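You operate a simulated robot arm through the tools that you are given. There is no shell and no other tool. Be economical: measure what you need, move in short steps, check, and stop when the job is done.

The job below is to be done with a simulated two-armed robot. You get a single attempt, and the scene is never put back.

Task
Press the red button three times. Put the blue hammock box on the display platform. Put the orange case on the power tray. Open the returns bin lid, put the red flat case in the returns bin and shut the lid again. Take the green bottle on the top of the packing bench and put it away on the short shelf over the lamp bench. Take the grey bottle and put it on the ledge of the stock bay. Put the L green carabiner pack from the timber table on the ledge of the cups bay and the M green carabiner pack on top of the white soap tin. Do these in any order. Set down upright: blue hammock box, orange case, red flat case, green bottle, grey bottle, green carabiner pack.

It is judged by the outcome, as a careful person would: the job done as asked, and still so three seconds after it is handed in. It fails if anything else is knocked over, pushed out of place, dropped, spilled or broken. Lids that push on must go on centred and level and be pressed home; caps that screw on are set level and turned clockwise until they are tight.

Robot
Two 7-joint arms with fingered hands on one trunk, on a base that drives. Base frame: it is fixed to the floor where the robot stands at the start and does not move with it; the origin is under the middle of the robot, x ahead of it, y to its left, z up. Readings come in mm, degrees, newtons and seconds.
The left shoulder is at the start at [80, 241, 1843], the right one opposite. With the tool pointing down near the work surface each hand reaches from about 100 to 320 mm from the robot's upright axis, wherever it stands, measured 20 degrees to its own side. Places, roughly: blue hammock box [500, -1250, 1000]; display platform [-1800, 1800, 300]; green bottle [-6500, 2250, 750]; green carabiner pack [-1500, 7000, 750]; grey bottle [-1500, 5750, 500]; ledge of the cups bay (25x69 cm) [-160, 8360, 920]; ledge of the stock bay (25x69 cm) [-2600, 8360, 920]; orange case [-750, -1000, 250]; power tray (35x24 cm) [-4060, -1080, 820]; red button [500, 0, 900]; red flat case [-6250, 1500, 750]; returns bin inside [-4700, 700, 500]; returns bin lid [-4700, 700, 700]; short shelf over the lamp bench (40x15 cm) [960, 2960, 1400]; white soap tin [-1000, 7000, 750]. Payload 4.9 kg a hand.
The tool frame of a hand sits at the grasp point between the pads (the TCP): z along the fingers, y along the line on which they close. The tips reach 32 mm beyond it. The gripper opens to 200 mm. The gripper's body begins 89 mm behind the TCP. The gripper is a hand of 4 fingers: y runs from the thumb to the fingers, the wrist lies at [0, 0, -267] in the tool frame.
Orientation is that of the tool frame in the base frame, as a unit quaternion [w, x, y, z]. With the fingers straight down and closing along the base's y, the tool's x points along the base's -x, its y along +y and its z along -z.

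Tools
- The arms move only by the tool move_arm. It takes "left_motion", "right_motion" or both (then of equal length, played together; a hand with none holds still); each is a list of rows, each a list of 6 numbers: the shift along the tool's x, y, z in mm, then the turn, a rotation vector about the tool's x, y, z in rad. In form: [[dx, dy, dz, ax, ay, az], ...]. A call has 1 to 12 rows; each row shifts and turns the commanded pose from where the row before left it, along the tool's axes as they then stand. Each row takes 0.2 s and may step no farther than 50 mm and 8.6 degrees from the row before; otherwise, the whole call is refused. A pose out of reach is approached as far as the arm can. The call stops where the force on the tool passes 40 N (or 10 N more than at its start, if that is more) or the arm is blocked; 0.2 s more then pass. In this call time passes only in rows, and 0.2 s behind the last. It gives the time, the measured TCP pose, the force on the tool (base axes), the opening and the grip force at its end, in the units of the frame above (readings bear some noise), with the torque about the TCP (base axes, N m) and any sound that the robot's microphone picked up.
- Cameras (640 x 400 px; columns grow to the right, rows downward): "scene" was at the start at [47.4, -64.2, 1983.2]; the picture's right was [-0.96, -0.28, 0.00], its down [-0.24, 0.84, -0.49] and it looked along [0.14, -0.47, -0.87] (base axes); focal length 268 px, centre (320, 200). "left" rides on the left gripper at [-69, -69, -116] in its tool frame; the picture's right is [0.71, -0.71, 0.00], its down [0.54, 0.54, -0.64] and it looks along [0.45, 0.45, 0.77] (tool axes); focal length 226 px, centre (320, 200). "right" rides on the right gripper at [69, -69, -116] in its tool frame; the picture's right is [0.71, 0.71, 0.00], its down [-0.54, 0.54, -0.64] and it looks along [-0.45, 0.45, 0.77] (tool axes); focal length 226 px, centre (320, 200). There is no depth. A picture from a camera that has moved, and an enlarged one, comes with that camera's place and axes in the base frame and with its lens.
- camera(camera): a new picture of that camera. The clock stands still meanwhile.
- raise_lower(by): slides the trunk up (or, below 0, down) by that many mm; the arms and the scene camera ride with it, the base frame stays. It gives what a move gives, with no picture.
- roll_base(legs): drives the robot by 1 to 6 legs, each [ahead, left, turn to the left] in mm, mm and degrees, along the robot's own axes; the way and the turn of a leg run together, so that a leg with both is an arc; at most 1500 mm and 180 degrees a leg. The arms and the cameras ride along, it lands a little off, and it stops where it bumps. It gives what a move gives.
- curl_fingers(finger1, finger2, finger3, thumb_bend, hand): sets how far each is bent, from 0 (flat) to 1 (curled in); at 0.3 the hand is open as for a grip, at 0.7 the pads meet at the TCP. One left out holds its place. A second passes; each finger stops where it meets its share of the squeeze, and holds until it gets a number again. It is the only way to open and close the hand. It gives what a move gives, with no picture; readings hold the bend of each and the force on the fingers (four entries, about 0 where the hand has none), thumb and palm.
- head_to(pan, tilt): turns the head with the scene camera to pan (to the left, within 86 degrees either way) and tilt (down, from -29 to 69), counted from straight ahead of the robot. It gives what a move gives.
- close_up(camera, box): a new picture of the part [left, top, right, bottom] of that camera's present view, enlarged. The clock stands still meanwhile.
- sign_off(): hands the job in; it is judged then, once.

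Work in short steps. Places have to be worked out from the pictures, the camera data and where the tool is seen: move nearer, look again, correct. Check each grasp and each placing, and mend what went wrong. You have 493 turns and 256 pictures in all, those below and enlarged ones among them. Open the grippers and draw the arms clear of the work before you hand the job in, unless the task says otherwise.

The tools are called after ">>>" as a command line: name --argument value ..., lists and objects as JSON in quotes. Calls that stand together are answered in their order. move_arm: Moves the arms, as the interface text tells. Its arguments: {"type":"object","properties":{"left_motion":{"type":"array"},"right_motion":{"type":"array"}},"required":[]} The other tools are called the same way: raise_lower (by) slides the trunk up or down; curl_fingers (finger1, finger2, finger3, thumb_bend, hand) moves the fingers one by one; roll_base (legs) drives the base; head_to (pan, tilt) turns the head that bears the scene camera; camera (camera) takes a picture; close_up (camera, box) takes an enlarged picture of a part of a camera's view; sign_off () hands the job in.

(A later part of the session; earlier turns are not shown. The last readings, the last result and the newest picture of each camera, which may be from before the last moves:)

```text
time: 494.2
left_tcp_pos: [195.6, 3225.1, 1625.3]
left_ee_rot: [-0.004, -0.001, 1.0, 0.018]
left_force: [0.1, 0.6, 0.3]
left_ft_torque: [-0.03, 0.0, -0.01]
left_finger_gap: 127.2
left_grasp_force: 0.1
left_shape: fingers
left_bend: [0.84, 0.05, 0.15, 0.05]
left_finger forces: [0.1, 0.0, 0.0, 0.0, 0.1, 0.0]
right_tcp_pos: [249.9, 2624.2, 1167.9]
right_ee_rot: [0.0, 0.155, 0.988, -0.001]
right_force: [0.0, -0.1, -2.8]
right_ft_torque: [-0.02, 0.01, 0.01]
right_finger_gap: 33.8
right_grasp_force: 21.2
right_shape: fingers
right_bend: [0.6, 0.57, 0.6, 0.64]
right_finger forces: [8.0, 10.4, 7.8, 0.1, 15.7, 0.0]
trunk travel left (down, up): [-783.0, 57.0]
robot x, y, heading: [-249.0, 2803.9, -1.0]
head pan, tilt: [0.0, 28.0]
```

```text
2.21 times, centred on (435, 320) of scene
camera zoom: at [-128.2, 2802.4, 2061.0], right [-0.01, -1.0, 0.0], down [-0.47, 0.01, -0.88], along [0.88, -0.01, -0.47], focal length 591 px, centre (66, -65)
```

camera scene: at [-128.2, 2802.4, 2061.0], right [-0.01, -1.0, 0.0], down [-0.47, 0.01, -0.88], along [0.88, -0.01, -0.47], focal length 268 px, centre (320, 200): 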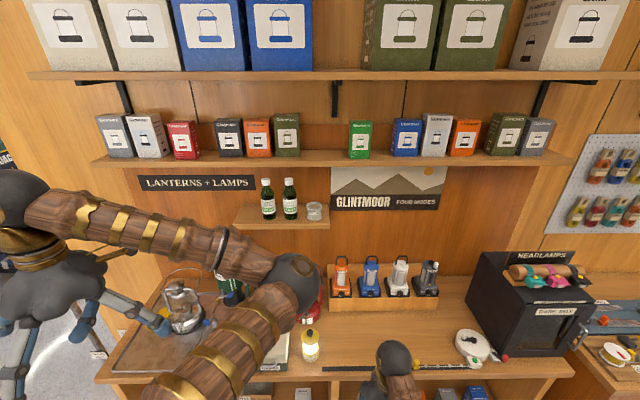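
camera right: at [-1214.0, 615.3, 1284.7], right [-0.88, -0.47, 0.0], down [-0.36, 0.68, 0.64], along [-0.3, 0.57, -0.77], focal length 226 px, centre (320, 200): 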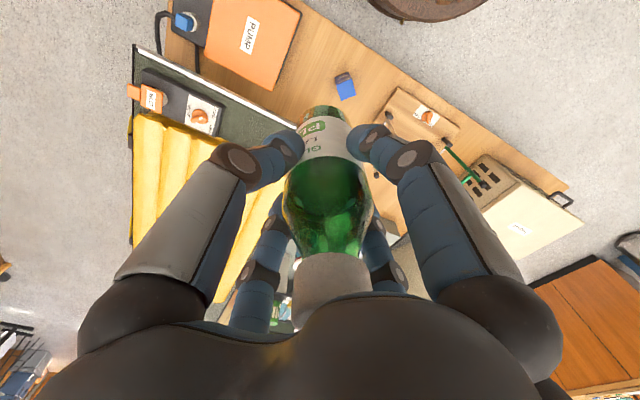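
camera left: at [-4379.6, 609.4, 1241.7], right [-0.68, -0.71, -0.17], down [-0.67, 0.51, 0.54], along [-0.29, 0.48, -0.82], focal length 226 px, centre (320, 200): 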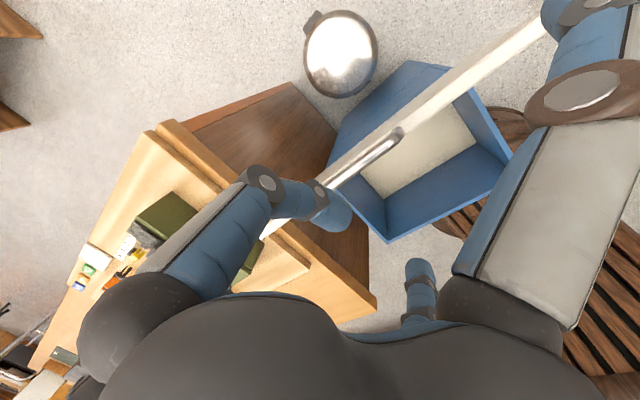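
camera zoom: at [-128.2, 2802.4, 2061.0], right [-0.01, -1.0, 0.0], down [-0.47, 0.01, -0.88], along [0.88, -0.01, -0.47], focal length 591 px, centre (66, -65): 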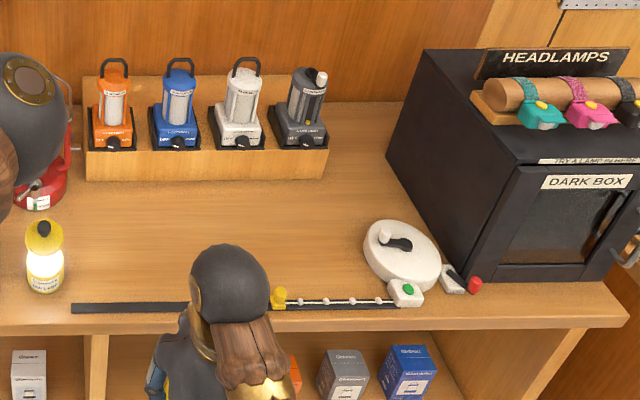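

The shelf has a free slot left of "CEDAR", and the lamp bench has clear space near (605, 2350). I'll set the bottle there and regrasp it from the side.

>>> roll_base --legs '[[255, -272, 1]]'

>>> move_arm --right_motion '[[-30, 0, 0, 0, 0, 0.08], [-30, 0, 0, 0, 0, 0.08], [-30, 0, 0, 0, 0, 0.08], [-10, 0, 0, 0, 0, 0.07]]'

>>> raise_lower --by -100

>>> camera --camera "right"

>>> camera --camera "scene"

```text
time: 496.6
left_tcp_pos: [439.8, 2963.1, 1624.4]
left_ee_rot: [-0.003, -0.011, 1.0, 0.018]
left_force: [0.1, -0.4, -0.1]
left_ft_torque: [-0.05, -0.02, -0.04]
left_finger_gap: 127.2
left_grasp_force: 0.0
left_shape: fingers
left_bend: [0.84, 0.05, 0.15, 0.05]
left_finger forces: [0.0, 0.0, 0.0, 0.1, 0.0, 0.1]
right_tcp_pos: [505.7, 2363.2, 1169.4]
right_ee_rot: [0.0, 0.144, 0.99, -0.001]
right_force: [0.0, 0.8, -2.3]
right_ft_torque: [-0.03, -0.03, 0.02]
right_finger_gap: 33.8
right_grasp_force: 21.0
right_shape: fingers
right_bend: [0.6, 0.57, 0.6, 0.64]
right_finger forces: [8.0, 10.4, 7.8, 0.0, 15.7, 0.0]
trunk travel left (down, up): [-783.0, 57.0]
robot x, y, heading: [1.4, 2530.0, 0.1]
head pan, tilt: [0.0, 28.0]
```

```text
time: 497.6
left_tcp_pos: [442.9, 2959.0, 1625.6]
left_ee_rot: [-0.004, -0.011, 1.0, 0.018]
left_force: [0.2, -0.1, -0.2]
left_ft_torque: [0.03, 0.03, 0.02]
left_finger_gap: 126.9
left_grasp_force: 0.2
left_shape: fingers
left_bend: [0.84, 0.05, 0.15, 0.05]
left_finger forces: [0.0, 0.1, 0.1, 0.1, 0.0, 0.0]
right_tcp_pos: [599.5, 2323.3, 1167.3]
right_ee_rot: [-0.002, 0.296, 0.955, 0.0]
right_force: [-0.4, 0.7, -3.1]
right_ft_torque: [0.0, 0.03, -0.02]
right_finger_gap: 33.7
right_grasp_force: 20.9
right_shape: fingers
right_bend: [0.6, 0.57, 0.6, 0.64]
right_finger forces: [8.1, 10.4, 7.9, 0.0, 15.6, 0.1]
trunk travel left (down, up): [-783.0, 57.0]
robot x, y, heading: [3.4, 2529.1, 0.4]
head pan, tilt: [0.0, 28.0]
```

```text
time: 498.9
left_tcp_pos: [441.8, 2960.5, 1525.1]
left_ee_rot: [-0.004, -0.011, 1.0, 0.018]
left_force: [0.5, 0.1, 0.7]
left_ft_torque: [-0.02, 0.01, 0.0]
left_finger_gap: 126.9
left_grasp_force: 0.1
left_shape: fingers
left_bend: [0.84, 0.05, 0.15, 0.05]
left_finger forces: [0.0, 0.1, 0.1, 0.1, 0.1, 0.0]
right_tcp_pos: [599.7, 2323.3, 1067.5]
right_ee_rot: [0.0, 0.296, 0.955, 0.0]
right_force: [-0.9, -0.6, -3.2]
right_ft_torque: [-0.04, 0.05, 0.02]
right_finger_gap: 33.7
right_grasp_force: 21.4
right_shape: fingers
right_bend: [0.6, 0.57, 0.6, 0.64]
right_finger forces: [8.1, 10.4, 8.0, 0.0, 15.6, 0.1]
trunk travel left (down, up): [-683.0, 157.0]
robot x, y, heading: [2.2, 2534.3, 0.1]
head pan, tilt: [0.0, 28.0]
```

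```text
76 pictures are left
camera right: at [504.5, 2305.7, 1184.7], right [-0.18, 0.98, 0.0], down [0.75, 0.14, 0.64], along [0.63, 0.12, -0.77], focal length 226 px, centre (320, 200)
```

right: 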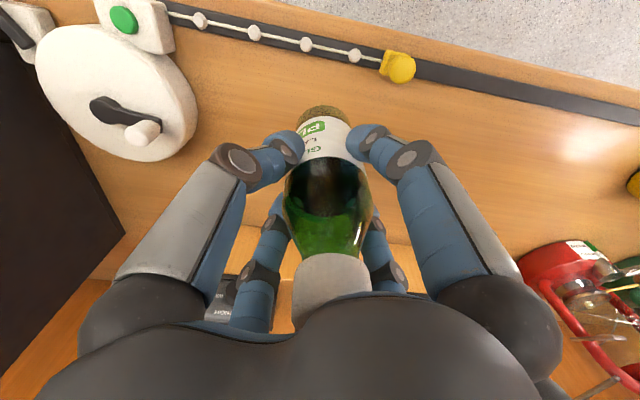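

```text
75 pictures are left
camera scene: at [126.8, 2530.8, 1961.1], right [0.01, -1.0, 0.0], down [-0.47, 0.0, -0.88], along [0.88, 0.01, -0.47], focal length 268 px, centre (320, 200)
```

scene: 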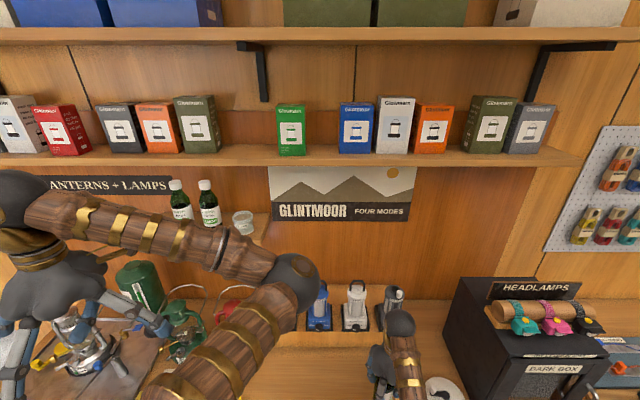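

>>> raise_lower --by -38

>>> move_arm --right_motion '[[0, 0, 4, 0, 0, 0], [0, 0, 4, 0, 0, 0], [0, 0, 4, 0, 0, 0], [0, 0, 4, 0, 0, 0], [0, 0, 4, 0, 0, 0], [0, 0, 4, 0, 0, 0], [0, 0, 4, 0, 0, 0], [0, 0, 4, 0, 0, 0], [0, 0, 4, 0, 0, 0]]'

```text
time: 499.7
left_tcp_pos: [442.1, 2960.1, 1488.4]
left_ee_rot: [-0.004, -0.012, 1.0, 0.018]
left_force: [0.8, -1.0, 0.6]
left_ft_torque: [0.0, -0.01, -0.01]
left_finger_gap: 127.1
left_grasp_force: 0.0
left_shape: fingers
left_bend: [0.84, 0.05, 0.15, 0.05]
left_finger forces: [0.0, 0.0, 0.0, 0.0, 0.0, 0.0]
right_tcp_pos: [599.1, 2324.4, 1030.7]
right_ee_rot: [0.0, 0.296, 0.955, 0.0]
right_force: [-0.1, 0.4, -1.6]
right_ft_torque: [-0.02, 0.0, 0.01]
right_finger_gap: 33.8
right_grasp_force: 21.2
right_shape: fingers
right_bend: [0.6, 0.57, 0.6, 0.64]
right_finger forces: [8.1, 10.4, 8.0, 0.1, 15.7, 0.1]
trunk travel left (down, up): [-645.0, 195.0]
robot x, y, heading: [8.6, 2527.8, 0.3]
head pan, tilt: [0.0, 28.0]
```

```text
time: 501.0
left_tcp_pos: [439.9, 2959.6, 1488.5]
left_ee_rot: [-0.002, -0.011, 1.0, 0.017]
left_force: [0.7, 0.1, 0.1]
left_ft_torque: [0.02, 0.0, -0.01]
left_finger_gap: 127.0
left_grasp_force: 0.1
left_shape: fingers
left_bend: [0.84, 0.05, 0.15, 0.05]
left_finger forces: [0.0, 0.1, 0.0, 0.0, 0.0, 0.0]
right_tcp_pos: [600.9, 2325.1, 1017.3]
right_ee_rot: [0.005, 0.297, 0.955, 0.002]
right_force: [-7.1, -1.5, 27.6]
right_ft_torque: [0.07, 0.36, 0.04]
right_finger_gap: 33.5
right_grasp_force: 26.2
right_shape: fingers
right_bend: [0.6, 0.57, 0.6, 0.64]
right_finger forces: [11.9, 10.5, 8.7, 0.0, 20.8, 0.1]
trunk travel left (down, up): [-645.0, 195.0]
robot x, y, heading: [4.4, 2532.4, 0.4]
head pan, tilt: [0.0, 28.0]
stopped in row 6 (right hand): the force on the tool passed its limit at 43 N (the readings are from after the stop); the commanded pose is now the measured one
```

Landed on the lamp bench (z≈901). Release and raise.

>>> move_arm --right_motion '[[0, 0, -2.5, 0, 0, 0]]'

>>> curl_fingers --hand "right" --finger1 0.35 --finger2 0.35 --finger3 0.35 --thumb_bend 0.35

>>> raise_lower --by 190

>>> move_arm --right_motion '[[0, 0, 0, 0, -0.143, 0], [0, 0, 0, 0, -0.143, 0], [0, 0, 0, 0, -0.143, 0], [0, 0, 0, 0, -0.143, 0], [0, 0, 0, 0, -0.143, 0], [0, 0, 0, 0, -0.143, 0], [0, 0, 0, 0, -0.143, 0], [0, 0, 0, 0, -0.143, 0], [0, 0, 0, 0, -0.143, 0], [0, 0, 0, 0, -0.143, 0], [0, 0, 0, 0, -0.141, 0]]'

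>>> camera --camera "scene"

```text
time: 501.4
left_tcp_pos: [440.4, 2960.6, 1486.7]
left_ee_rot: [-0.002, -0.011, 1.0, 0.018]
left_force: [-0.3, 0.4, 0.6]
left_ft_torque: [-0.01, 0.02, 0.0]
left_finger_gap: 127.1
left_grasp_force: 0.0
left_shape: fingers
left_bend: [0.84, 0.05, 0.15, 0.05]
left_finger forces: [0.0, 0.0, 0.0, 0.0, 0.0, 0.0]
right_tcp_pos: [600.7, 2324.4, 1017.0]
right_ee_rot: [0.005, 0.297, 0.955, 0.002]
right_force: [-3.6, -1.6, 18.1]
right_ft_torque: [0.1, 0.1, 0.08]
right_finger_gap: 33.8
right_grasp_force: 23.9
right_shape: fingers
right_bend: [0.6, 0.57, 0.6, 0.64]
right_finger forces: [10.7, 11.1, 9.0, 0.0, 18.1, 0.0]
trunk travel left (down, up): [-645.0, 195.0]
robot x, y, heading: [9.0, 2530.8, 0.4]
head pan, tilt: [0.0, 28.0]
```

```text
time: 502.4
left_tcp_pos: [441.7, 2960.3, 1486.4]
left_ee_rot: [-0.004, -0.01, 1.0, 0.019]
left_force: [0.0, -0.8, -0.2]
left_ft_torque: [0.01, 0.03, -0.01]
left_finger_gap: 127.0
left_grasp_force: 0.0
left_shape: fingers
left_bend: [0.84, 0.05, 0.15, 0.05]
left_finger forces: [0.1, 0.0, 0.1, 0.1, 0.0, 0.0]
right_tcp_pos: [602.5, 2323.5, 1015.5]
right_ee_rot: [0.003, 0.297, 0.955, 0.001]
right_force: [0.1, 0.9, -0.2]
right_ft_torque: [0.0, -0.02, 0.02]
right_finger_gap: 122.9
right_grasp_force: 0.0
right_shape: fingers
right_bend: [0.35, 0.35, 0.35, 0.35]
right_finger forces: [0.1, 0.1, 0.0, 0.1, 0.1, 0.0]
trunk travel left (down, up): [-645.0, 195.0]
robot x, y, heading: [4.9, 2528.9, 0.3]
head pan, tilt: [0.0, 28.0]
```

```text
time: 504.4
left_tcp_pos: [442.2, 2959.3, 1677.6]
left_ee_rot: [-0.004, -0.01, 1.0, 0.019]
left_force: [-0.2, -0.3, -1.0]
left_ft_torque: [0.0, -0.02, -0.01]
left_finger_gap: 126.9
left_grasp_force: 0.0
left_shape: fingers
left_bend: [0.84, 0.05, 0.15, 0.05]
left_finger forces: [0.0, 0.0, 0.0, 0.0, 0.0, 0.1]
right_tcp_pos: [601.8, 2325.4, 1205.8]
right_ee_rot: [0.003, 0.298, 0.955, 0.001]
right_force: [0.9, 0.4, 0.3]
right_ft_torque: [-0.01, 0.02, 0.0]
right_finger_gap: 122.9
right_grasp_force: 0.1
right_shape: fingers
right_bend: [0.35, 0.35, 0.35, 0.35]
right_finger forces: [0.0, 0.0, 0.1, 0.0, 0.0, 0.0]
trunk travel left (down, up): [-835.0, 5.0]
robot x, y, heading: [3.1, 2527.6, 0.5]
head pan, tilt: [0.0, 28.0]
```

```text
time: 506.9
left_tcp_pos: [441.7, 2961.0, 1677.2]
left_ee_rot: [-0.003, -0.012, 1.0, 0.018]
left_force: [0.3, -0.2, 0.2]
left_ft_torque: [0.01, 0.04, 0.0]
left_finger_gap: 127.0
left_grasp_force: 0.1
left_shape: fingers
left_bend: [0.84, 0.05, 0.15, 0.05]
left_finger forces: [0.0, 0.1, 0.0, 0.0, 0.1, 0.1]
right_tcp_pos: [602.7, 2324.5, 1206.6]
right_ee_rot: [0.679, 0.211, 0.672, -0.208]
right_force: [0.4, -0.4, -0.3]
right_ft_torque: [0.02, 0.03, 0.01]
right_finger_gap: 123.0
right_grasp_force: 0.0
right_shape: fingers
right_bend: [0.35, 0.35, 0.35, 0.35]
right_finger forces: [0.1, 0.0, 0.1, 0.1, 0.0, 0.0]
trunk travel left (down, up): [-835.0, 5.0]
robot x, y, heading: [2.6, 2533.1, 0.3]
head pan, tilt: [0.0, 28.0]
```

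```text
74 pictures are left
camera scene: at [127.3, 2531.2, 2113.1], right [0.01, -1.0, 0.0], down [-0.47, 0.0, -0.88], along [0.88, 0.01, -0.47], focal length 268 px, centre (320, 200)
```

scene: 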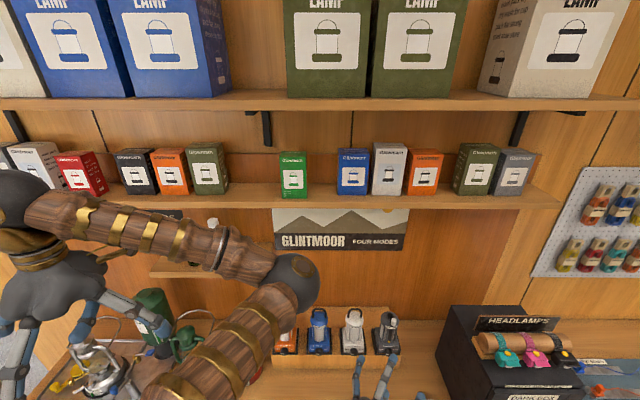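

Pitched cleanly to horizontal. Now yaw it to point straight at +x and roll 45°, back the base 200 mm and lower to mid-bottle height.

>>> move_arm --right_motion '[[0, 0, 0, -0.1204, 0, 0], [0, 0, 0, -0.1204, 0, 0], [0, 0, 0, -0.1204, 0, 0], [0, 0, 0, -0.1204, 0, 0], [0, 0, 0, -0.1204, 0, 0], [0, 0, 0, 0, 0, 0.131], [0, 0, 0, 0, 0, 0.131], [0, 0, 0, 0, 0, 0.131], [0, 0, 0, 0, 0, 0.131], [0, 0, 0, 0, 0, 0.131], [0, 0, 0, 0, 0, 0.131]]'

>>> roll_base --legs '[[-200, 0, 0]]'

>>> raise_lower --by -190

>>> head_to --pan -10 --tilt 40

>>> camera --camera "scene"

>>> camera --camera "right"

```text
time: 509.2
left_tcp_pos: [441.9, 2960.8, 1677.2]
left_ee_rot: [-0.004, -0.011, 1.0, 0.018]
left_force: [0.6, 0.1, 0.3]
left_ft_torque: [-0.01, 0.01, 0.0]
left_finger_gap: 127.1
left_grasp_force: 0.1
left_shape: fingers
left_bend: [0.84, 0.05, 0.15, 0.05]
left_finger forces: [0.0, 0.0, 0.0, 0.0, 0.0, 0.1]
right_tcp_pos: [602.7, 2325.2, 1207.0]
right_ee_rot: [0.655, 0.271, 0.65, 0.273]
right_force: [-0.7, 0.0, 0.1]
right_ft_torque: [0.01, 0.02, 0.03]
right_finger_gap: 122.8
right_grasp_force: 0.1
right_shape: fingers
right_bend: [0.35, 0.35, 0.35, 0.35]
right_finger forces: [0.0, 0.1, 0.1, 0.1, 0.0, 0.0]
trunk travel left (down, up): [-835.0, 5.0]
robot x, y, heading: [5.4, 2533.3, 0.5]
head pan, tilt: [0.0, 28.0]
```

```text
time: 510.9
left_tcp_pos: [248.1, 2958.8, 1675.3]
left_ee_rot: [-0.005, -0.011, 1.0, 0.018]
left_force: [0.7, 0.8, -0.6]
left_ft_torque: [0.01, 0.03, 0.02]
left_finger_gap: 127.0
left_grasp_force: 0.1
left_shape: fingers
left_bend: [0.84, 0.05, 0.15, 0.05]
left_finger forces: [0.1, 0.0, 0.0, 0.0, 0.0, 0.0]
right_tcp_pos: [406.9, 2321.7, 1204.7]
right_ee_rot: [0.655, 0.272, 0.651, 0.271]
right_force: [0.7, -0.3, -0.5]
right_ft_torque: [-0.01, -0.03, 0.03]
right_finger_gap: 122.8
right_grasp_force: 0.0
right_shape: fingers
right_bend: [0.35, 0.35, 0.35, 0.35]
right_finger forces: [0.1, 0.0, 0.0, 0.0, 0.1, 0.0]
trunk travel left (down, up): [-835.0, 5.0]
robot x, y, heading: [-193.4, 2527.7, 0.4]
head pan, tilt: [0.0, 28.0]
```

```text
time: 512.9
left_tcp_pos: [242.1, 2958.3, 1488.3]
left_ee_rot: [-0.003, -0.011, 1.0, 0.018]
left_force: [1.3, 0.1, -0.3]
left_ft_torque: [0.01, 0.01, 0.03]
left_finger_gap: 126.9
left_grasp_force: 0.1
left_shape: fingers
left_bend: [0.84, 0.05, 0.15, 0.05]
left_finger forces: [0.0, 0.0, 0.0, 0.0, 0.1, 0.0]
right_tcp_pos: [402.0, 2323.1, 1014.7]
right_ee_rot: [0.655, 0.27, 0.651, 0.272]
right_force: [0.2, 0.0, -1.3]
right_ft_torque: [-0.02, 0.01, 0.04]
right_finger_gap: 123.1
right_grasp_force: 0.0
right_shape: fingers
right_bend: [0.35, 0.35, 0.35, 0.35]
right_finger forces: [0.0, 0.0, 0.0, 0.0, 0.1, 0.1]
trunk travel left (down, up): [-645.0, 195.0]
robot x, y, heading: [-193.8, 2529.6, 0.1]
head pan, tilt: [0.0, 28.0]
```

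```text
time: 513.7
left_tcp_pos: [241.4, 2958.3, 1488.5]
left_ee_rot: [-0.004, -0.011, 1.0, 0.019]
left_force: [0.6, -0.3, -0.4]
left_ft_torque: [-0.02, 0.0, 0.0]
left_finger_gap: 127.1
left_grasp_force: 0.1
left_shape: fingers
left_bend: [0.84, 0.05, 0.15, 0.05]
left_finger forces: [0.0, 0.0, 0.0, 0.0, 0.0, 0.0]
right_tcp_pos: [401.2, 2322.2, 1016.4]
right_ee_rot: [0.656, 0.271, 0.65, 0.271]
right_force: [0.2, 0.7, 0.1]
right_ft_torque: [-0.04, -0.02, -0.01]
right_finger_gap: 122.9
right_grasp_force: 0.2
right_shape: fingers
right_bend: [0.35, 0.35, 0.35, 0.35]
right_finger forces: [0.1, 0.0, 0.0, 0.0, 0.0, 0.0]
trunk travel left (down, up): [-645.0, 195.0]
robot x, y, heading: [-194.5, 2530.0, 0.5]
head pan, tilt: [-10.0, 40.0]
```

```text
73 pictures are left
camera scene: at [-81.5, 2514.9, 1904.6], right [-0.17, -0.99, 0.0], down [-0.63, 0.11, -0.77], along [0.76, -0.13, -0.64], focal length 268 px, centre (320, 200)
```

scene: 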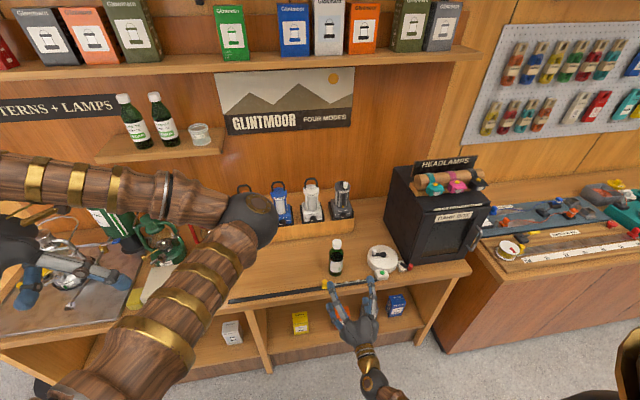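

```text
72 pictures are left
camera right: at [286.8, 2322.5, 918.5], right [0.0, 1.0, 0.0], down [-0.65, 0.0, 0.76], along [0.76, 0.0, 0.65], focal length 226 px, centre (320, 200)
```

right: 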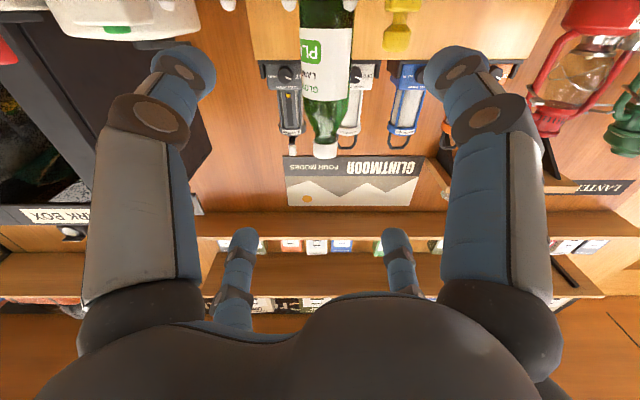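

Perfect alignment: bottle is dead ahead. Nudge 4 mm left and drive the base forward 195 mm.

>>> move_arm --right_motion '[[3, 3, 0, 0, 0, 0]]'

>>> roll_base --legs '[[130, 0, 0]]'

>>> camera --camera "right"

```text
time: 514.1
left_tcp_pos: [242.2, 2958.6, 1487.4]
left_ee_rot: [-0.003, -0.011, 1.0, 0.018]
left_force: [-0.4, 0.5, 0.1]
left_ft_torque: [0.0, 0.02, -0.01]
left_finger_gap: 127.1
left_grasp_force: 0.1
left_shape: fingers
left_bend: [0.84, 0.05, 0.15, 0.05]
left_finger forces: [0.1, 0.0, 0.0, 0.0, 0.0, 0.1]
right_tcp_pos: [401.6, 2327.2, 1016.9]
right_ee_rot: [0.656, 0.27, 0.65, 0.271]
right_force: [-0.4, -0.3, 0.4]
right_ft_torque: [0.0, 0.05, 0.0]
right_finger_gap: 122.9
right_grasp_force: 0.1
right_shape: fingers
right_bend: [0.35, 0.35, 0.35, 0.35]
right_finger forces: [0.0, 0.0, 0.0, 0.0, 0.1, 0.0]
trunk travel left (down, up): [-645.0, 195.0]
robot x, y, heading: [-194.4, 2527.7, 0.4]
head pan, tilt: [-10.0, 40.0]
```

```text
time: 515.4
left_tcp_pos: [371.4, 2959.6, 1488.0]
left_ee_rot: [-0.003, -0.011, 1.0, 0.017]
left_force: [-0.6, -0.8, 0.0]
left_ft_torque: [-0.01, -0.01, -0.02]
left_finger_gap: 127.2
left_grasp_force: 0.0
left_shape: fingers
left_bend: [0.84, 0.05, 0.15, 0.05]
left_finger forces: [0.0, 0.1, 0.1, 0.0, 0.0, 0.1]
right_tcp_pos: [530.8, 2329.1, 1018.0]
right_ee_rot: [0.655, 0.271, 0.65, 0.273]
right_force: [-8.3, 8.6, 1.4]
right_ft_torque: [0.77, 0.55, 0.51]
right_finger_gap: 135.5
right_grasp_force: 5.3
right_shape: fingers
right_bend: [0.31, 0.35, 0.35, 0.35]
right_finger forces: [10.8, 0.0, 0.2, 0.0, 0.0, 0.0]
trunk travel left (down, up): [-645.0, 195.0]
robot x, y, heading: [-64.8, 2527.9, 0.3]
head pan, tilt: [-10.0, 40.0]
```

```text
71 pictures are left
camera right: at [416.4, 2328.9, 919.7], right [0.0, 1.0, 0.0], down [-0.65, 0.0, 0.76], along [0.76, 0.0, 0.65], focal length 226 px, centre (320, 200)
```

right: 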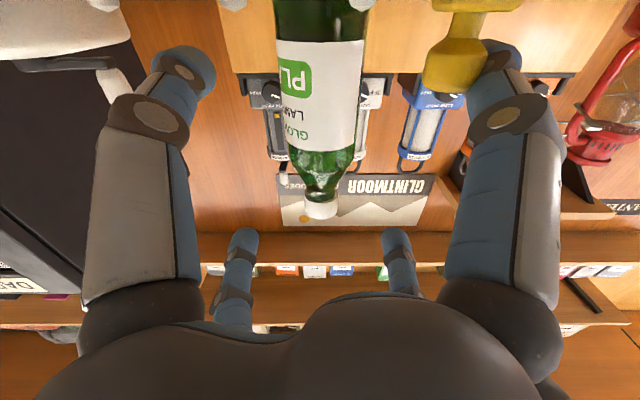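

Finger1 touched the yellow slider knob. Back off immediately.

>>> roll_base --legs '[[-60, 0, 0]]'

>>> close_up --camera "scene" --box '[230, 210, 490, 370]'

```text
time: 516.3
left_tcp_pos: [327.1, 2960.0, 1481.3]
left_ee_rot: [-0.009, -0.01, 1.0, 0.018]
left_force: [1.3, -0.1, -1.7]
left_ft_torque: [0.02, 0.25, 0.02]
left_finger_gap: 126.9
left_grasp_force: 0.1
left_shape: fingers
left_bend: [0.84, 0.05, 0.15, 0.05]
left_finger forces: [0.1, 0.0, 0.0, 0.0, 0.0, 0.1]
right_tcp_pos: [482.6, 2330.3, 1011.2]
right_ee_rot: [0.653, 0.27, 0.653, 0.272]
right_force: [2.0, -0.5, -0.7]
right_ft_torque: [0.01, -0.06, -0.01]
right_finger_gap: 123.3
right_grasp_force: 0.0
right_shape: fingers
right_bend: [0.35, 0.35, 0.35, 0.35]
right_finger forces: [0.0, 0.0, 0.0, 0.0, 0.0, 0.0]
trunk travel left (down, up): [-645.0, 195.0]
robot x, y, heading: [-125.2, 2531.3, 0.5]
head pan, tilt: [-10.0, 40.0]
```

```text
2.46 times, centred on (360, 290) of scene
camera zoom: at [7.6, 2516.4, 1903.2], right [-0.17, -0.99, 0.0], down [-0.64, 0.11, -0.76], along [0.75, -0.13, -0.65], focal length 659 px, centre (222, -22)
```

zoom: 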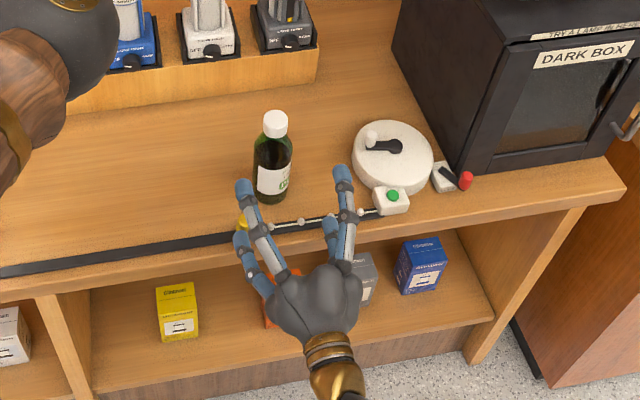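

The slider wasn't visibly displaced. I'll approach from the right instead: back off, yaw the hand 40° left, and shift so the path avoids the slider.

>>> roll_base --legs '[[-90, 0, 0]]'

>>> move_arm --right_motion '[[0, 0, 0, -0.0984, 0.0987, 0], [0, 0, 0, -0.0984, 0.0987, 0], [0, 0, 0, -0.0984, 0.0987, 0], [0, 0, 0, -0.0984, 0.0987, 0], [0, 0, 0, -0.0984, 0.0987, 0]]'

```text
time: 517.4
left_tcp_pos: [232.7, 2958.8, 1484.8]
left_ee_rot: [-0.006, -0.011, 1.0, 0.018]
left_force: [1.2, -0.3, 0.0]
left_ft_torque: [0.01, 0.12, 0.02]
left_finger_gap: 127.0
left_grasp_force: 0.1
left_shape: fingers
left_bend: [0.84, 0.05, 0.15, 0.05]
left_finger forces: [0.1, 0.0, 0.1, 0.1, 0.1, 0.0]
right_tcp_pos: [390.9, 2328.8, 1014.2]
right_ee_rot: [0.654, 0.271, 0.652, 0.272]
right_force: [0.7, -0.3, -0.6]
right_ft_torque: [-0.01, -0.04, 0.0]
right_finger_gap: 123.2
right_grasp_force: 0.1
right_shape: fingers
right_bend: [0.35, 0.35, 0.35, 0.35]
right_finger forces: [0.0, 0.0, 0.0, 0.0, 0.1, 0.1]
trunk travel left (down, up): [-645.0, 195.0]
robot x, y, heading: [-208.7, 2529.4, 0.3]
head pan, tilt: [-10.0, 40.0]
```

```text
time: 518.6
left_tcp_pos: [229.6, 2957.1, 1486.1]
left_ee_rot: [-0.005, -0.011, 1.0, 0.019]
left_force: [1.4, 0.1, 0.3]
left_ft_torque: [-0.01, 0.04, -0.01]
left_finger_gap: 127.0
left_grasp_force: 0.0
left_shape: fingers
left_bend: [0.84, 0.05, 0.15, 0.05]
left_finger forces: [0.0, 0.0, 0.1, 0.1, 0.1, 0.0]
right_tcp_pos: [387.8, 2328.9, 1016.3]
right_ee_rot: [0.522, 0.03, 0.705, 0.48]
right_force: [-0.1, 0.1, 0.1]
right_ft_torque: [0.04, -0.01, 0.03]
right_finger_gap: 123.1
right_grasp_force: 0.1
right_shape: fingers
right_bend: [0.35, 0.35, 0.35, 0.35]
right_finger forces: [0.1, 0.0, 0.0, 0.1, 0.0, 0.0]
trunk travel left (down, up): [-645.0, 195.0]
robot x, y, heading: [-211.8, 2525.4, 0.2]
head pan, tilt: [-10.0, 40.0]
```

>>> roll_base --legs '[[0, -100, 0], [97, 0, 0]]'

>>> camera --camera "right"

>>> close_up --camera "scene" --box '[200, 200, 460, 360]'

```text
time: 520.5
left_tcp_pos: [309.7, 2863.8, 1489.0]
left_ee_rot: [0.0, -0.013, 1.0, 0.017]
left_force: [-0.3, 0.3, 0.6]
left_ft_torque: [-0.01, -0.12, -0.01]
left_finger_gap: 126.7
left_grasp_force: 0.0
left_shape: fingers
left_bend: [0.84, 0.05, 0.15, 0.05]
left_finger forces: [0.0, 0.0, 0.0, 0.0, 0.1, 0.0]
right_tcp_pos: [474.2, 2232.6, 1021.2]
right_ee_rot: [0.525, 0.026, 0.703, 0.479]
right_force: [0.6, 0.5, 0.1]
right_ft_torque: [-0.03, 0.06, -0.06]
right_finger_gap: 123.2
right_grasp_force: 0.0
right_shape: fingers
right_bend: [0.35, 0.35, 0.35, 0.35]
right_finger forces: [0.0, 0.0, 0.0, 0.1, 0.1, 0.0]
trunk travel left (down, up): [-645.0, 195.0]
robot x, y, heading: [-118.2, 2432.4, 0.8]
head pan, tilt: [-10.0, 40.0]
```

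```text
69 pictures are left
camera right: at [387.4, 2157.1, 923.3], right [-0.65, 0.76, -0.01], down [-0.5, -0.42, 0.76], along [0.58, 0.49, 0.65], focal length 226 px, centre (320, 200)
```

right: 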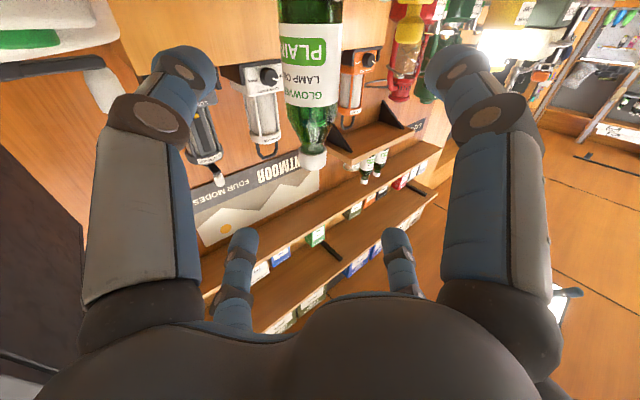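

```text
2.46 times, centred on (330, 280) of scene
camera zoom: at [-15.2, 2418.9, 1905.5], right [-0.16, -0.99, 0.0], down [-0.63, 0.1, -0.77], along [0.76, -0.13, -0.64], focal length 659 px, centre (295, 3)
```

zoom: 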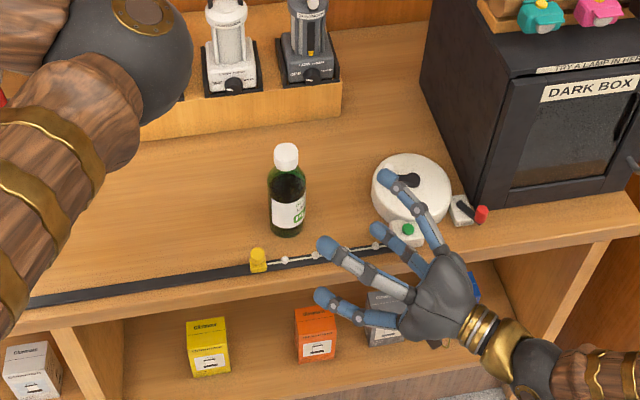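

Aligned except 11 mm; advance diagonally with the base in two steps.

>>> roll_base --legs '[[70, 47, 0]]'

>>> camera --camera "right"

```text
time: 521.6
left_tcp_pos: [379.6, 2900.5, 1490.8]
left_ee_rot: [-0.001, -0.012, 1.0, 0.02]
left_force: [-1.2, -0.7, 0.7]
left_ft_torque: [0.09, -0.1, -0.02]
left_finger_gap: 127.2
left_grasp_force: 0.1
left_shape: fingers
left_bend: [0.84, 0.05, 0.15, 0.05]
left_finger forces: [0.0, 0.0, 0.0, 0.0, 0.1, 0.0]
right_tcp_pos: [543.7, 2271.8, 1018.6]
right_ee_rot: [0.525, 0.028, 0.702, 0.48]
right_force: [0.3, -2.1, -0.2]
right_ft_torque: [-0.03, 0.05, 0.03]
right_finger_gap: 123.2
right_grasp_force: 0.1
right_shape: fingers
right_bend: [0.35, 0.35, 0.35, 0.35]
right_finger forces: [0.1, 0.0, 0.1, 0.1, 0.0, 0.0]
trunk travel left (down, up): [-645.0, 195.0]
robot x, y, heading: [-44.0, 2478.5, 0.5]
head pan, tilt: [-10.0, 40.0]
```

```text
67 pictures are left
camera right: at [456.6, 2197.8, 921.0], right [-0.64, 0.77, 0.0], down [-0.5, -0.42, 0.76], along [0.58, 0.49, 0.65], focal length 226 px, centre (320, 200)
```

right: 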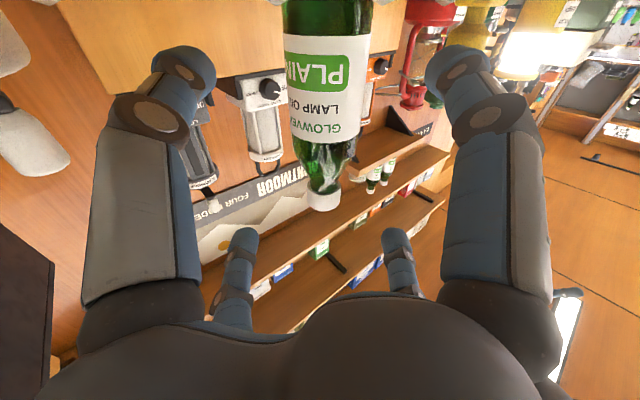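

>>> move_arm --right_motion '[[0, 0, 20, 0, 0, 0], [0, 0, 20, 0, 0, 0], [0, 0, 20, 0, 0, 0], [0, 0, 14, 0, 0, 0]]'

>>> camera --camera "right"

```text
time: 522.6
left_tcp_pos: [384.7, 2907.9, 1487.1]
left_ee_rot: [-0.004, -0.011, 1.0, 0.017]
left_force: [0.6, -1.0, -0.2]
left_ft_torque: [-0.02, 0.05, 0.0]
left_finger_gap: 126.9
left_grasp_force: 0.1
left_shape: fingers
left_bend: [0.84, 0.05, 0.15, 0.05]
left_finger forces: [0.0, 0.0, 0.1, 0.1, 0.1, 0.0]
right_tcp_pos: [595.9, 2319.3, 1015.6]
right_ee_rot: [0.522, 0.031, 0.706, 0.478]
right_force: [-12.4, -1.4, 11.5]
right_ft_torque: [-1.13, 2.47, -0.87]
right_finger_gap: 123.2
right_grasp_force: 0.1
right_shape: fingers
right_bend: [0.35, 0.35, 0.35, 0.35]
right_finger forces: [0.0, 0.0, 0.0, 0.0, 0.1, 0.0]
trunk travel left (down, up): [-645.0, 195.0]
robot x, y, heading: [-51.2, 2478.1, 0.4]
head pan, tilt: [-10.0, 40.0]
stopped in row 4 (right hand): the force on the tool passed its limit at 76 N (the readings are from after the stop); the commanded pose is now the measured one
```

```text
66 pictures are left
camera right: at [509.2, 2243.5, 919.8], right [-0.64, 0.77, 0.0], down [-0.49, -0.42, 0.76], along [0.59, 0.49, 0.64], focal length 226 px, centre (320, 200)
```

right: 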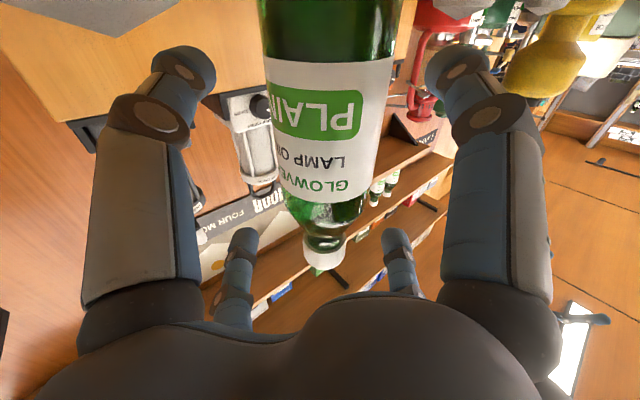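

The hand body just touched the bench edge, but the bottle is between the digits. Raise 8 mm, then close.

>>> raise_lower --by 8

>>> curl_fingers --hand "right" --finger1 0.7 --finger2 0.7 --finger3 0.7 --thumb_bend 0.7

>>> camera --camera "right"

```text
time: 523.1
left_tcp_pos: [387.6, 2906.3, 1494.2]
left_ee_rot: [-0.003, -0.012, 1.0, 0.017]
left_force: [0.5, -0.1, 0.5]
left_ft_torque: [0.03, 0.02, -0.02]
left_finger_gap: 127.1
left_grasp_force: 0.1
left_shape: fingers
left_bend: [0.84, 0.05, 0.15, 0.05]
left_finger forces: [0.0, 0.0, 0.0, 0.0, 0.0, 0.0]
right_tcp_pos: [597.8, 2318.3, 1023.9]
right_ee_rot: [0.522, 0.031, 0.706, 0.478]
right_force: [-1.2, -0.2, 0.0]
right_ft_torque: [0.04, 0.0, -0.03]
right_finger_gap: 123.2
right_grasp_force: 0.0
right_shape: fingers
right_bend: [0.35, 0.35, 0.35, 0.35]
right_finger forces: [0.0, 0.0, 0.0, 0.1, 0.0, 0.1]
trunk travel left (down, up): [-653.0, 187.0]
robot x, y, heading: [-48.0, 2479.2, 0.1]
head pan, tilt: [-10.0, 40.0]
```

```text
time: 524.1
left_tcp_pos: [389.1, 2904.5, 1495.7]
left_ee_rot: [-0.003, -0.011, 1.0, 0.018]
left_force: [0.6, 0.6, -0.3]
left_ft_torque: [0.0, 0.0, -0.02]
left_finger_gap: 127.1
left_grasp_force: 0.1
left_shape: fingers
left_bend: [0.84, 0.05, 0.15, 0.05]
left_finger forces: [0.0, 0.1, 0.0, 0.0, 0.0, 0.0]
right_tcp_pos: [598.9, 2317.0, 1024.9]
right_ee_rot: [0.521, 0.032, 0.706, 0.478]
right_force: [0.0, 0.5, -2.5]
right_ft_torque: [-0.03, -0.01, 0.03]
right_finger_gap: 51.6
right_grasp_force: 25.8
right_shape: fingers
right_bend: [0.55, 0.6, 0.64, 0.62]
right_finger forces: [14.2, 10.1, 7.2, 0.1, 19.9, 0.1]
trunk travel left (down, up): [-653.0, 187.0]
robot x, y, heading: [-47.3, 2477.3, 0.2]
head pan, tilt: [-10.0, 40.0]
```

```text
65 pictures are left
camera right: at [510.6, 2241.9, 926.4], right [-0.64, 0.77, 0.0], down [-0.49, -0.41, 0.76], along [0.59, 0.49, 0.64], focal length 226 px, centre (320, 200)
```

right: 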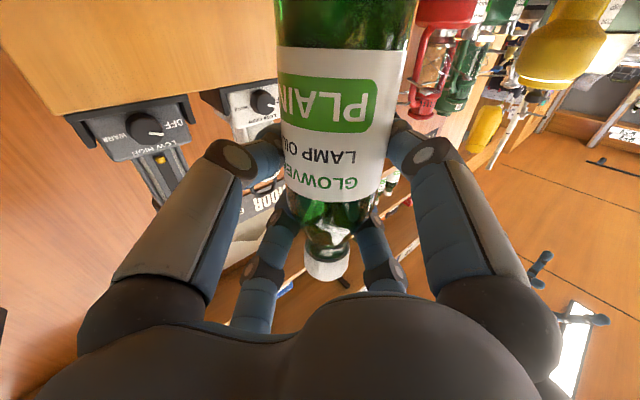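

Gripped. Lift 100 mm and check it's upright.

>>> raise_lower --by 120

>>> roll_base --legs '[[-200, 0, 0]]'

>>> camera --camera "scene"

```text
time: 525.6
left_tcp_pos: [387.5, 2904.5, 1614.4]
left_ee_rot: [-0.003, -0.011, 1.0, 0.018]
left_force: [0.0, 0.3, 0.5]
left_ft_torque: [0.02, 0.02, 0.01]
left_finger_gap: 127.4
left_grasp_force: 0.0
left_shape: fingers
left_bend: [0.84, 0.05, 0.15, 0.05]
left_finger forces: [0.0, 0.1, 0.0, 0.0, 0.1, 0.0]
right_tcp_pos: [597.9, 2316.6, 1144.3]
right_ee_rot: [0.521, 0.032, 0.706, 0.479]
right_force: [0.2, 0.1, -3.5]
right_ft_torque: [-0.07, 0.03, 0.01]
right_finger_gap: 51.7
right_grasp_force: 25.5
right_shape: fingers
right_bend: [0.55, 0.6, 0.64, 0.62]
right_finger forces: [14.1, 10.2, 7.2, 0.1, 20.0, 0.1]
trunk travel left (down, up): [-773.0, 67.0]
robot x, y, heading: [-45.3, 2476.3, 0.4]
head pan, tilt: [-10.0, 40.0]
```

```text
time: 527.2
left_tcp_pos: [197.6, 2903.6, 1612.7]
left_ee_rot: [-0.004, -0.01, 1.0, 0.019]
left_force: [1.1, 1.4, -0.5]
left_ft_torque: [-0.06, 0.09, 0.0]
left_finger_gap: 126.8
left_grasp_force: 0.1
left_shape: fingers
left_bend: [0.84, 0.05, 0.15, 0.05]
left_finger forces: [0.1, 0.0, 0.1, 0.0, 0.0, 0.1]
right_tcp_pos: [405.2, 2315.5, 1141.5]
right_ee_rot: [0.521, 0.032, 0.707, 0.477]
right_force: [1.1, -0.1, -3.3]
right_ft_torque: [-0.03, -0.02, 0.04]
right_finger_gap: 52.0
right_grasp_force: 26.4
right_shape: fingers
right_bend: [0.55, 0.6, 0.64, 0.62]
right_finger forces: [14.3, 10.1, 7.2, 0.0, 20.0, 0.1]
trunk travel left (down, up): [-773.0, 67.0]
robot x, y, heading: [-246.6, 2475.9, 0.1]
head pan, tilt: [-10.0, 40.0]
```

```text
64 pictures are left
camera scene: at [-124.8, 2460.0, 2032.0], right [-0.17, -0.99, 0.0], down [-0.64, 0.11, -0.76], along [0.75, -0.13, -0.65], focal length 268 px, centre (320, 200)
```

scene: 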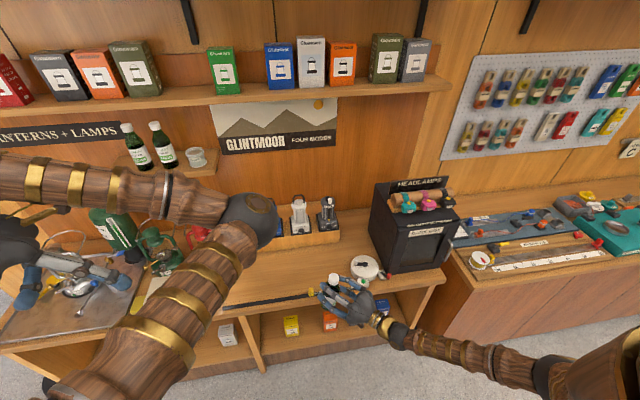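

Bottle is held upright. Measure the shelf more precisely with a second view.

>>> close_up --camera "scene" --box '[90, 90, 250, 210]'

```text
3.33 times, centred on (170, 150) of scene
camera zoom: at [-124.8, 2460.0, 2032.0], right [-0.17, -0.99, 0.0], down [-0.64, 0.11, -0.76], along [0.75, -0.13, -0.65], focal length 892 px, centre (820, 367)
```

zoom: 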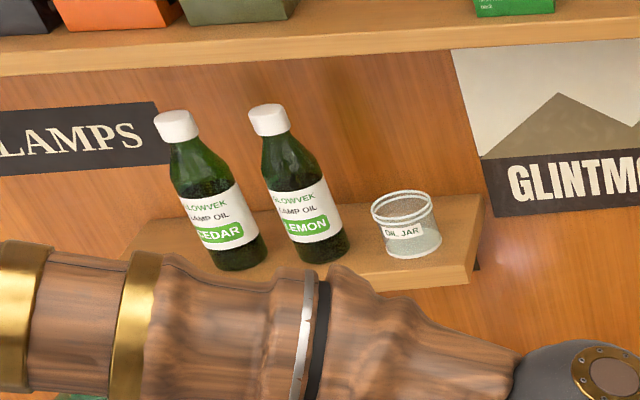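

Shelf surface z≈1392, neighbours at y≈3033 and 2930 (x≈978); my slot is about (965, 3123). To avoid the neighbours I'll yaw the hand to point 25° right (so it comes from the left), raise it, and drive over.

>>> move_arm --right_motion '[[0, 0, 0, 0.1001, -0.1004, 0], [0, 0, 0, 0.1001, -0.1004, 0], [0, 0, 0, 0.1001, -0.1004, 0], [0, 0, 0, 0.1001, -0.1004, 0], [0, 0, 0, 0.1001, -0.1004, 0], [0, 0, 0, 0.1001, -0.1004, 0], [0, 0, 0, 0.1001, -0.1004, 0], [0, 0, 0, 0.1001, -0.1004, 0]]'

>>> raise_lower --by 60

>>> move_arm --right_motion '[[-28, 28, 0, 0, 0, 0], [-28, 28, 0, 0, 0, 0], [-28, 28, 0, 0, 0, 0], [-28, 28, 0, 0, 0, 0], [-28, 28, 0, 0, 0, 0], [-28, 28, 0, 0, 0, 0], [-28, 28, 0, 0, 0, 0], [-28, 28, 0, 0, 0, 0], [-16, 16, 0, 0, 0, 0]]'

>>> roll_base --legs '[[0, 910, 0]]'

>>> camera --camera "scene"

```text
time: 529.0
left_tcp_pos: [191.5, 2906.2, 1613.7]
left_ee_rot: [-0.004, -0.01, 1.0, 0.018]
left_force: [-0.1, 0.2, 0.0]
left_ft_torque: [-0.02, 0.02, 0.0]
left_finger_gap: 127.1
left_grasp_force: 0.1
left_shape: fingers
left_bend: [0.84, 0.05, 0.15, 0.05]
left_finger forces: [0.0, 0.1, 0.0, 0.0, 0.1, 0.0]
right_tcp_pos: [401.5, 2315.5, 1144.6]
right_ee_rot: [0.697, 0.407, 0.578, 0.121]
right_force: [-0.4, 0.6, -3.0]
right_ft_torque: [0.01, 0.0, -0.01]
right_finger_gap: 51.7
right_grasp_force: 24.9
right_shape: fingers
right_bend: [0.55, 0.6, 0.65, 0.62]
right_finger forces: [14.3, 9.4, 6.9, 0.0, 20.1, 0.0]
trunk travel left (down, up): [-773.0, 67.0]
robot x, y, heading: [-246.4, 2476.7, 0.1]
head pan, tilt: [-10.0, 40.0]
```

```text
time: 530.0
left_tcp_pos: [192.7, 2904.2, 1674.8]
left_ee_rot: [-0.003, -0.01, 1.0, 0.018]
left_force: [0.4, -0.3, -0.9]
left_ft_torque: [0.05, 0.04, 0.0]
left_finger_gap: 127.2
left_grasp_force: 0.1
left_shape: fingers
left_bend: [0.84, 0.05, 0.15, 0.05]
left_finger forces: [0.0, 0.1, 0.1, 0.0, 0.0, 0.0]
right_tcp_pos: [402.8, 2314.1, 1203.4]
right_ee_rot: [0.696, 0.406, 0.579, 0.123]
right_force: [-0.6, 0.7, -3.5]
right_ft_torque: [-0.02, 0.05, 0.02]
right_finger_gap: 51.3
right_grasp_force: 26.2
right_shape: fingers
right_bend: [0.55, 0.6, 0.65, 0.62]
right_finger forces: [14.4, 9.4, 7.1, 0.0, 20.1, 0.0]
trunk travel left (down, up): [-833.0, 7.0]
robot x, y, heading: [-245.8, 2474.8, 0.2]
head pan, tilt: [-10.0, 40.0]
```

```text
time: 532.0
left_tcp_pos: [192.5, 2903.5, 1674.1]
left_ee_rot: [-0.004, -0.01, 1.0, 0.017]
left_force: [0.0, -0.2, 0.4]
left_ft_torque: [-0.01, 0.02, 0.01]
left_finger_gap: 127.1
left_grasp_force: 0.1
left_shape: fingers
left_bend: [0.84, 0.05, 0.15, 0.05]
left_finger forces: [0.0, 0.0, 0.0, 0.1, 0.1, 0.0]
right_tcp_pos: [400.1, 2314.3, 1543.4]
right_ee_rot: [0.696, 0.407, 0.578, 0.123]
right_force: [0.2, 0.0, -2.9]
right_ft_torque: [-0.01, 0.02, 0.01]
right_finger_gap: 51.3
right_grasp_force: 25.1
right_shape: fingers
right_bend: [0.55, 0.6, 0.65, 0.62]
right_finger forces: [14.3, 9.3, 6.8, 0.1, 20.0, 0.1]
trunk travel left (down, up): [-833.0, 7.0]
robot x, y, heading: [-240.0, 2476.9, 0.2]
head pan, tilt: [-10.0, 40.0]
```

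```text
time: 536.8
left_tcp_pos: [185.1, 3807.3, 1675.7]
left_ee_rot: [-0.003, -0.012, 1.0, 0.019]
left_force: [-0.4, 0.0, -0.1]
left_ft_torque: [0.03, -0.01, -0.01]
left_finger_gap: 126.8
left_grasp_force: 0.0
left_shape: fingers
left_bend: [0.84, 0.05, 0.15, 0.05]
left_finger forces: [0.0, 0.1, 0.1, 0.0, 0.0, 0.1]
right_tcp_pos: [396.3, 3218.1, 1542.0]
right_ee_rot: [0.696, 0.406, 0.579, 0.125]
right_force: [0.1, -0.1, -2.7]
right_ft_torque: [0.01, 0.03, 0.04]
right_finger_gap: 51.7
right_grasp_force: 25.5
right_shape: fingers
right_bend: [0.55, 0.6, 0.65, 0.62]
right_finger forces: [14.4, 9.2, 6.8, 0.0, 20.0, 0.0]
trunk travel left (down, up): [-833.0, 7.0]
robot x, y, heading: [-253.5, 3376.3, 0.7]
head pan, tilt: [-10.0, 40.0]
```

```text
62 pictures are left
camera scene: at [-137.6, 3362.2, 2092.5], right [-0.17, -0.99, 0.0], down [-0.63, 0.11, -0.77], along [0.76, -0.13, -0.64], focal length 268 px, centre (320, 200)
```

scene: 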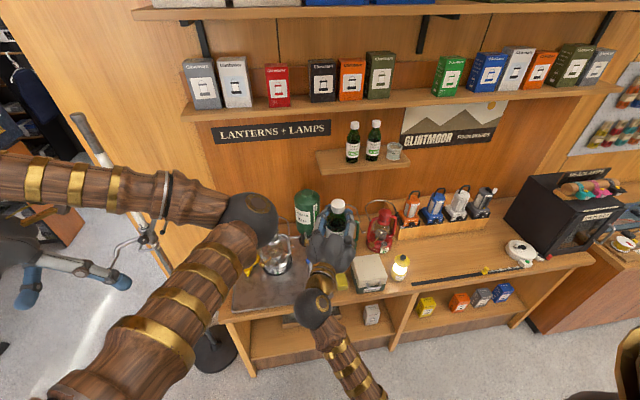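

Bottle is upright in the horizontal hand. Drive forward so it's just in front of the shelf, and check alignment.

>>> roll_base --legs '[[370, 0, -0.7]]'

>>> head_to --pan -15 --tilt 30

>>> camera --camera "scene"

>>> camera --camera "right"

```text
time: 539.1
left_tcp_pos: [552.6, 3804.8, 1675.9]
left_ee_rot: [-0.003, -0.008, 1.0, 0.018]
left_force: [-0.4, -0.2, -0.1]
left_ft_torque: [-0.02, -0.04, 0.0]
left_finger_gap: 127.0
left_grasp_force: 0.0
left_shape: fingers
left_bend: [0.84, 0.05, 0.15, 0.05]
left_finger forces: [0.0, 0.0, 0.1, 0.0, 0.1, 0.0]
right_tcp_pos: [759.0, 3215.8, 1545.1]
right_ee_rot: [0.698, 0.409, 0.576, 0.12]
right_force: [-0.7, -0.3, -3.5]
right_ft_torque: [-0.02, 0.04, 0.0]
right_finger_gap: 51.5
right_grasp_force: 24.5
right_shape: fingers
right_bend: [0.55, 0.6, 0.65, 0.62]
right_finger forces: [14.3, 9.3, 6.8, 0.1, 20.1, 0.0]
trunk travel left (down, up): [-833.0, 7.0]
robot x, y, heading: [118.7, 3380.3, -0.3]
head pan, tilt: [-10.0, 40.0]
```

```text
time: 539.9
left_tcp_pos: [553.9, 3805.6, 1675.5]
left_ee_rot: [-0.004, -0.007, 1.0, 0.017]
left_force: [0.0, -0.1, 0.7]
left_ft_torque: [0.04, -0.02, -0.02]
left_finger_gap: 126.9
left_grasp_force: 0.1
left_shape: fingers
left_bend: [0.84, 0.05, 0.15, 0.05]
left_finger forces: [0.0, 0.0, 0.0, 0.0, 0.0, 0.0]
right_tcp_pos: [760.7, 3215.3, 1545.4]
right_ee_rot: [0.697, 0.409, 0.576, 0.121]
right_force: [-0.8, 0.1, -2.6]
right_ft_torque: [-0.02, 0.02, 0.0]
right_finger_gap: 51.5
right_grasp_force: 24.7
right_shape: fingers
right_bend: [0.55, 0.6, 0.65, 0.62]
right_finger forces: [14.3, 9.3, 6.8, 0.0, 20.0, 0.0]
trunk travel left (down, up): [-833.0, 7.0]
robot x, y, heading: [120.2, 3377.7, 0.1]
head pan, tilt: [-15.0, 30.0]
```

```text
61 pictures are left
camera scene: at [230.5, 3355.9, 2108.0], right [-0.26, -0.97, 0.0], down [-0.48, 0.13, -0.87], along [0.84, -0.23, -0.5], focal length 268 px, centre (320, 200)
```

scene: 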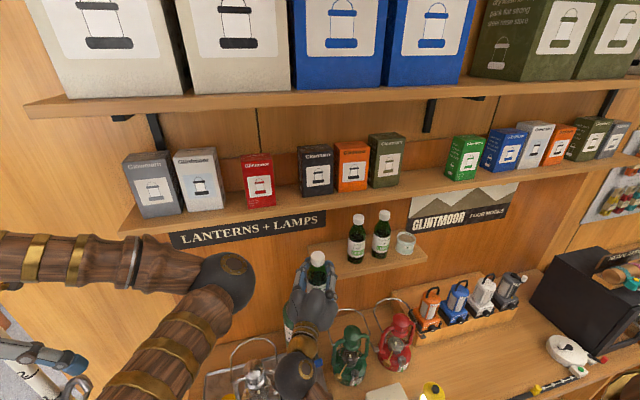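

```text
60 pictures are left
camera right: at [656.2, 3264.1, 1446.7], right [0.43, 0.9, 0.0], down [-0.58, 0.28, 0.76], along [0.69, -0.33, 0.64], focal length 226 px, centre (320, 200)
```

right: 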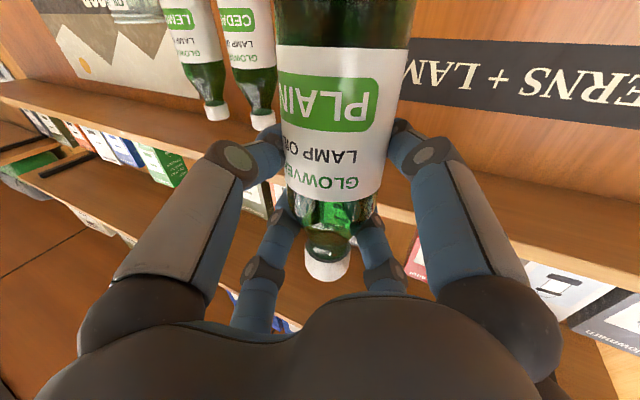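

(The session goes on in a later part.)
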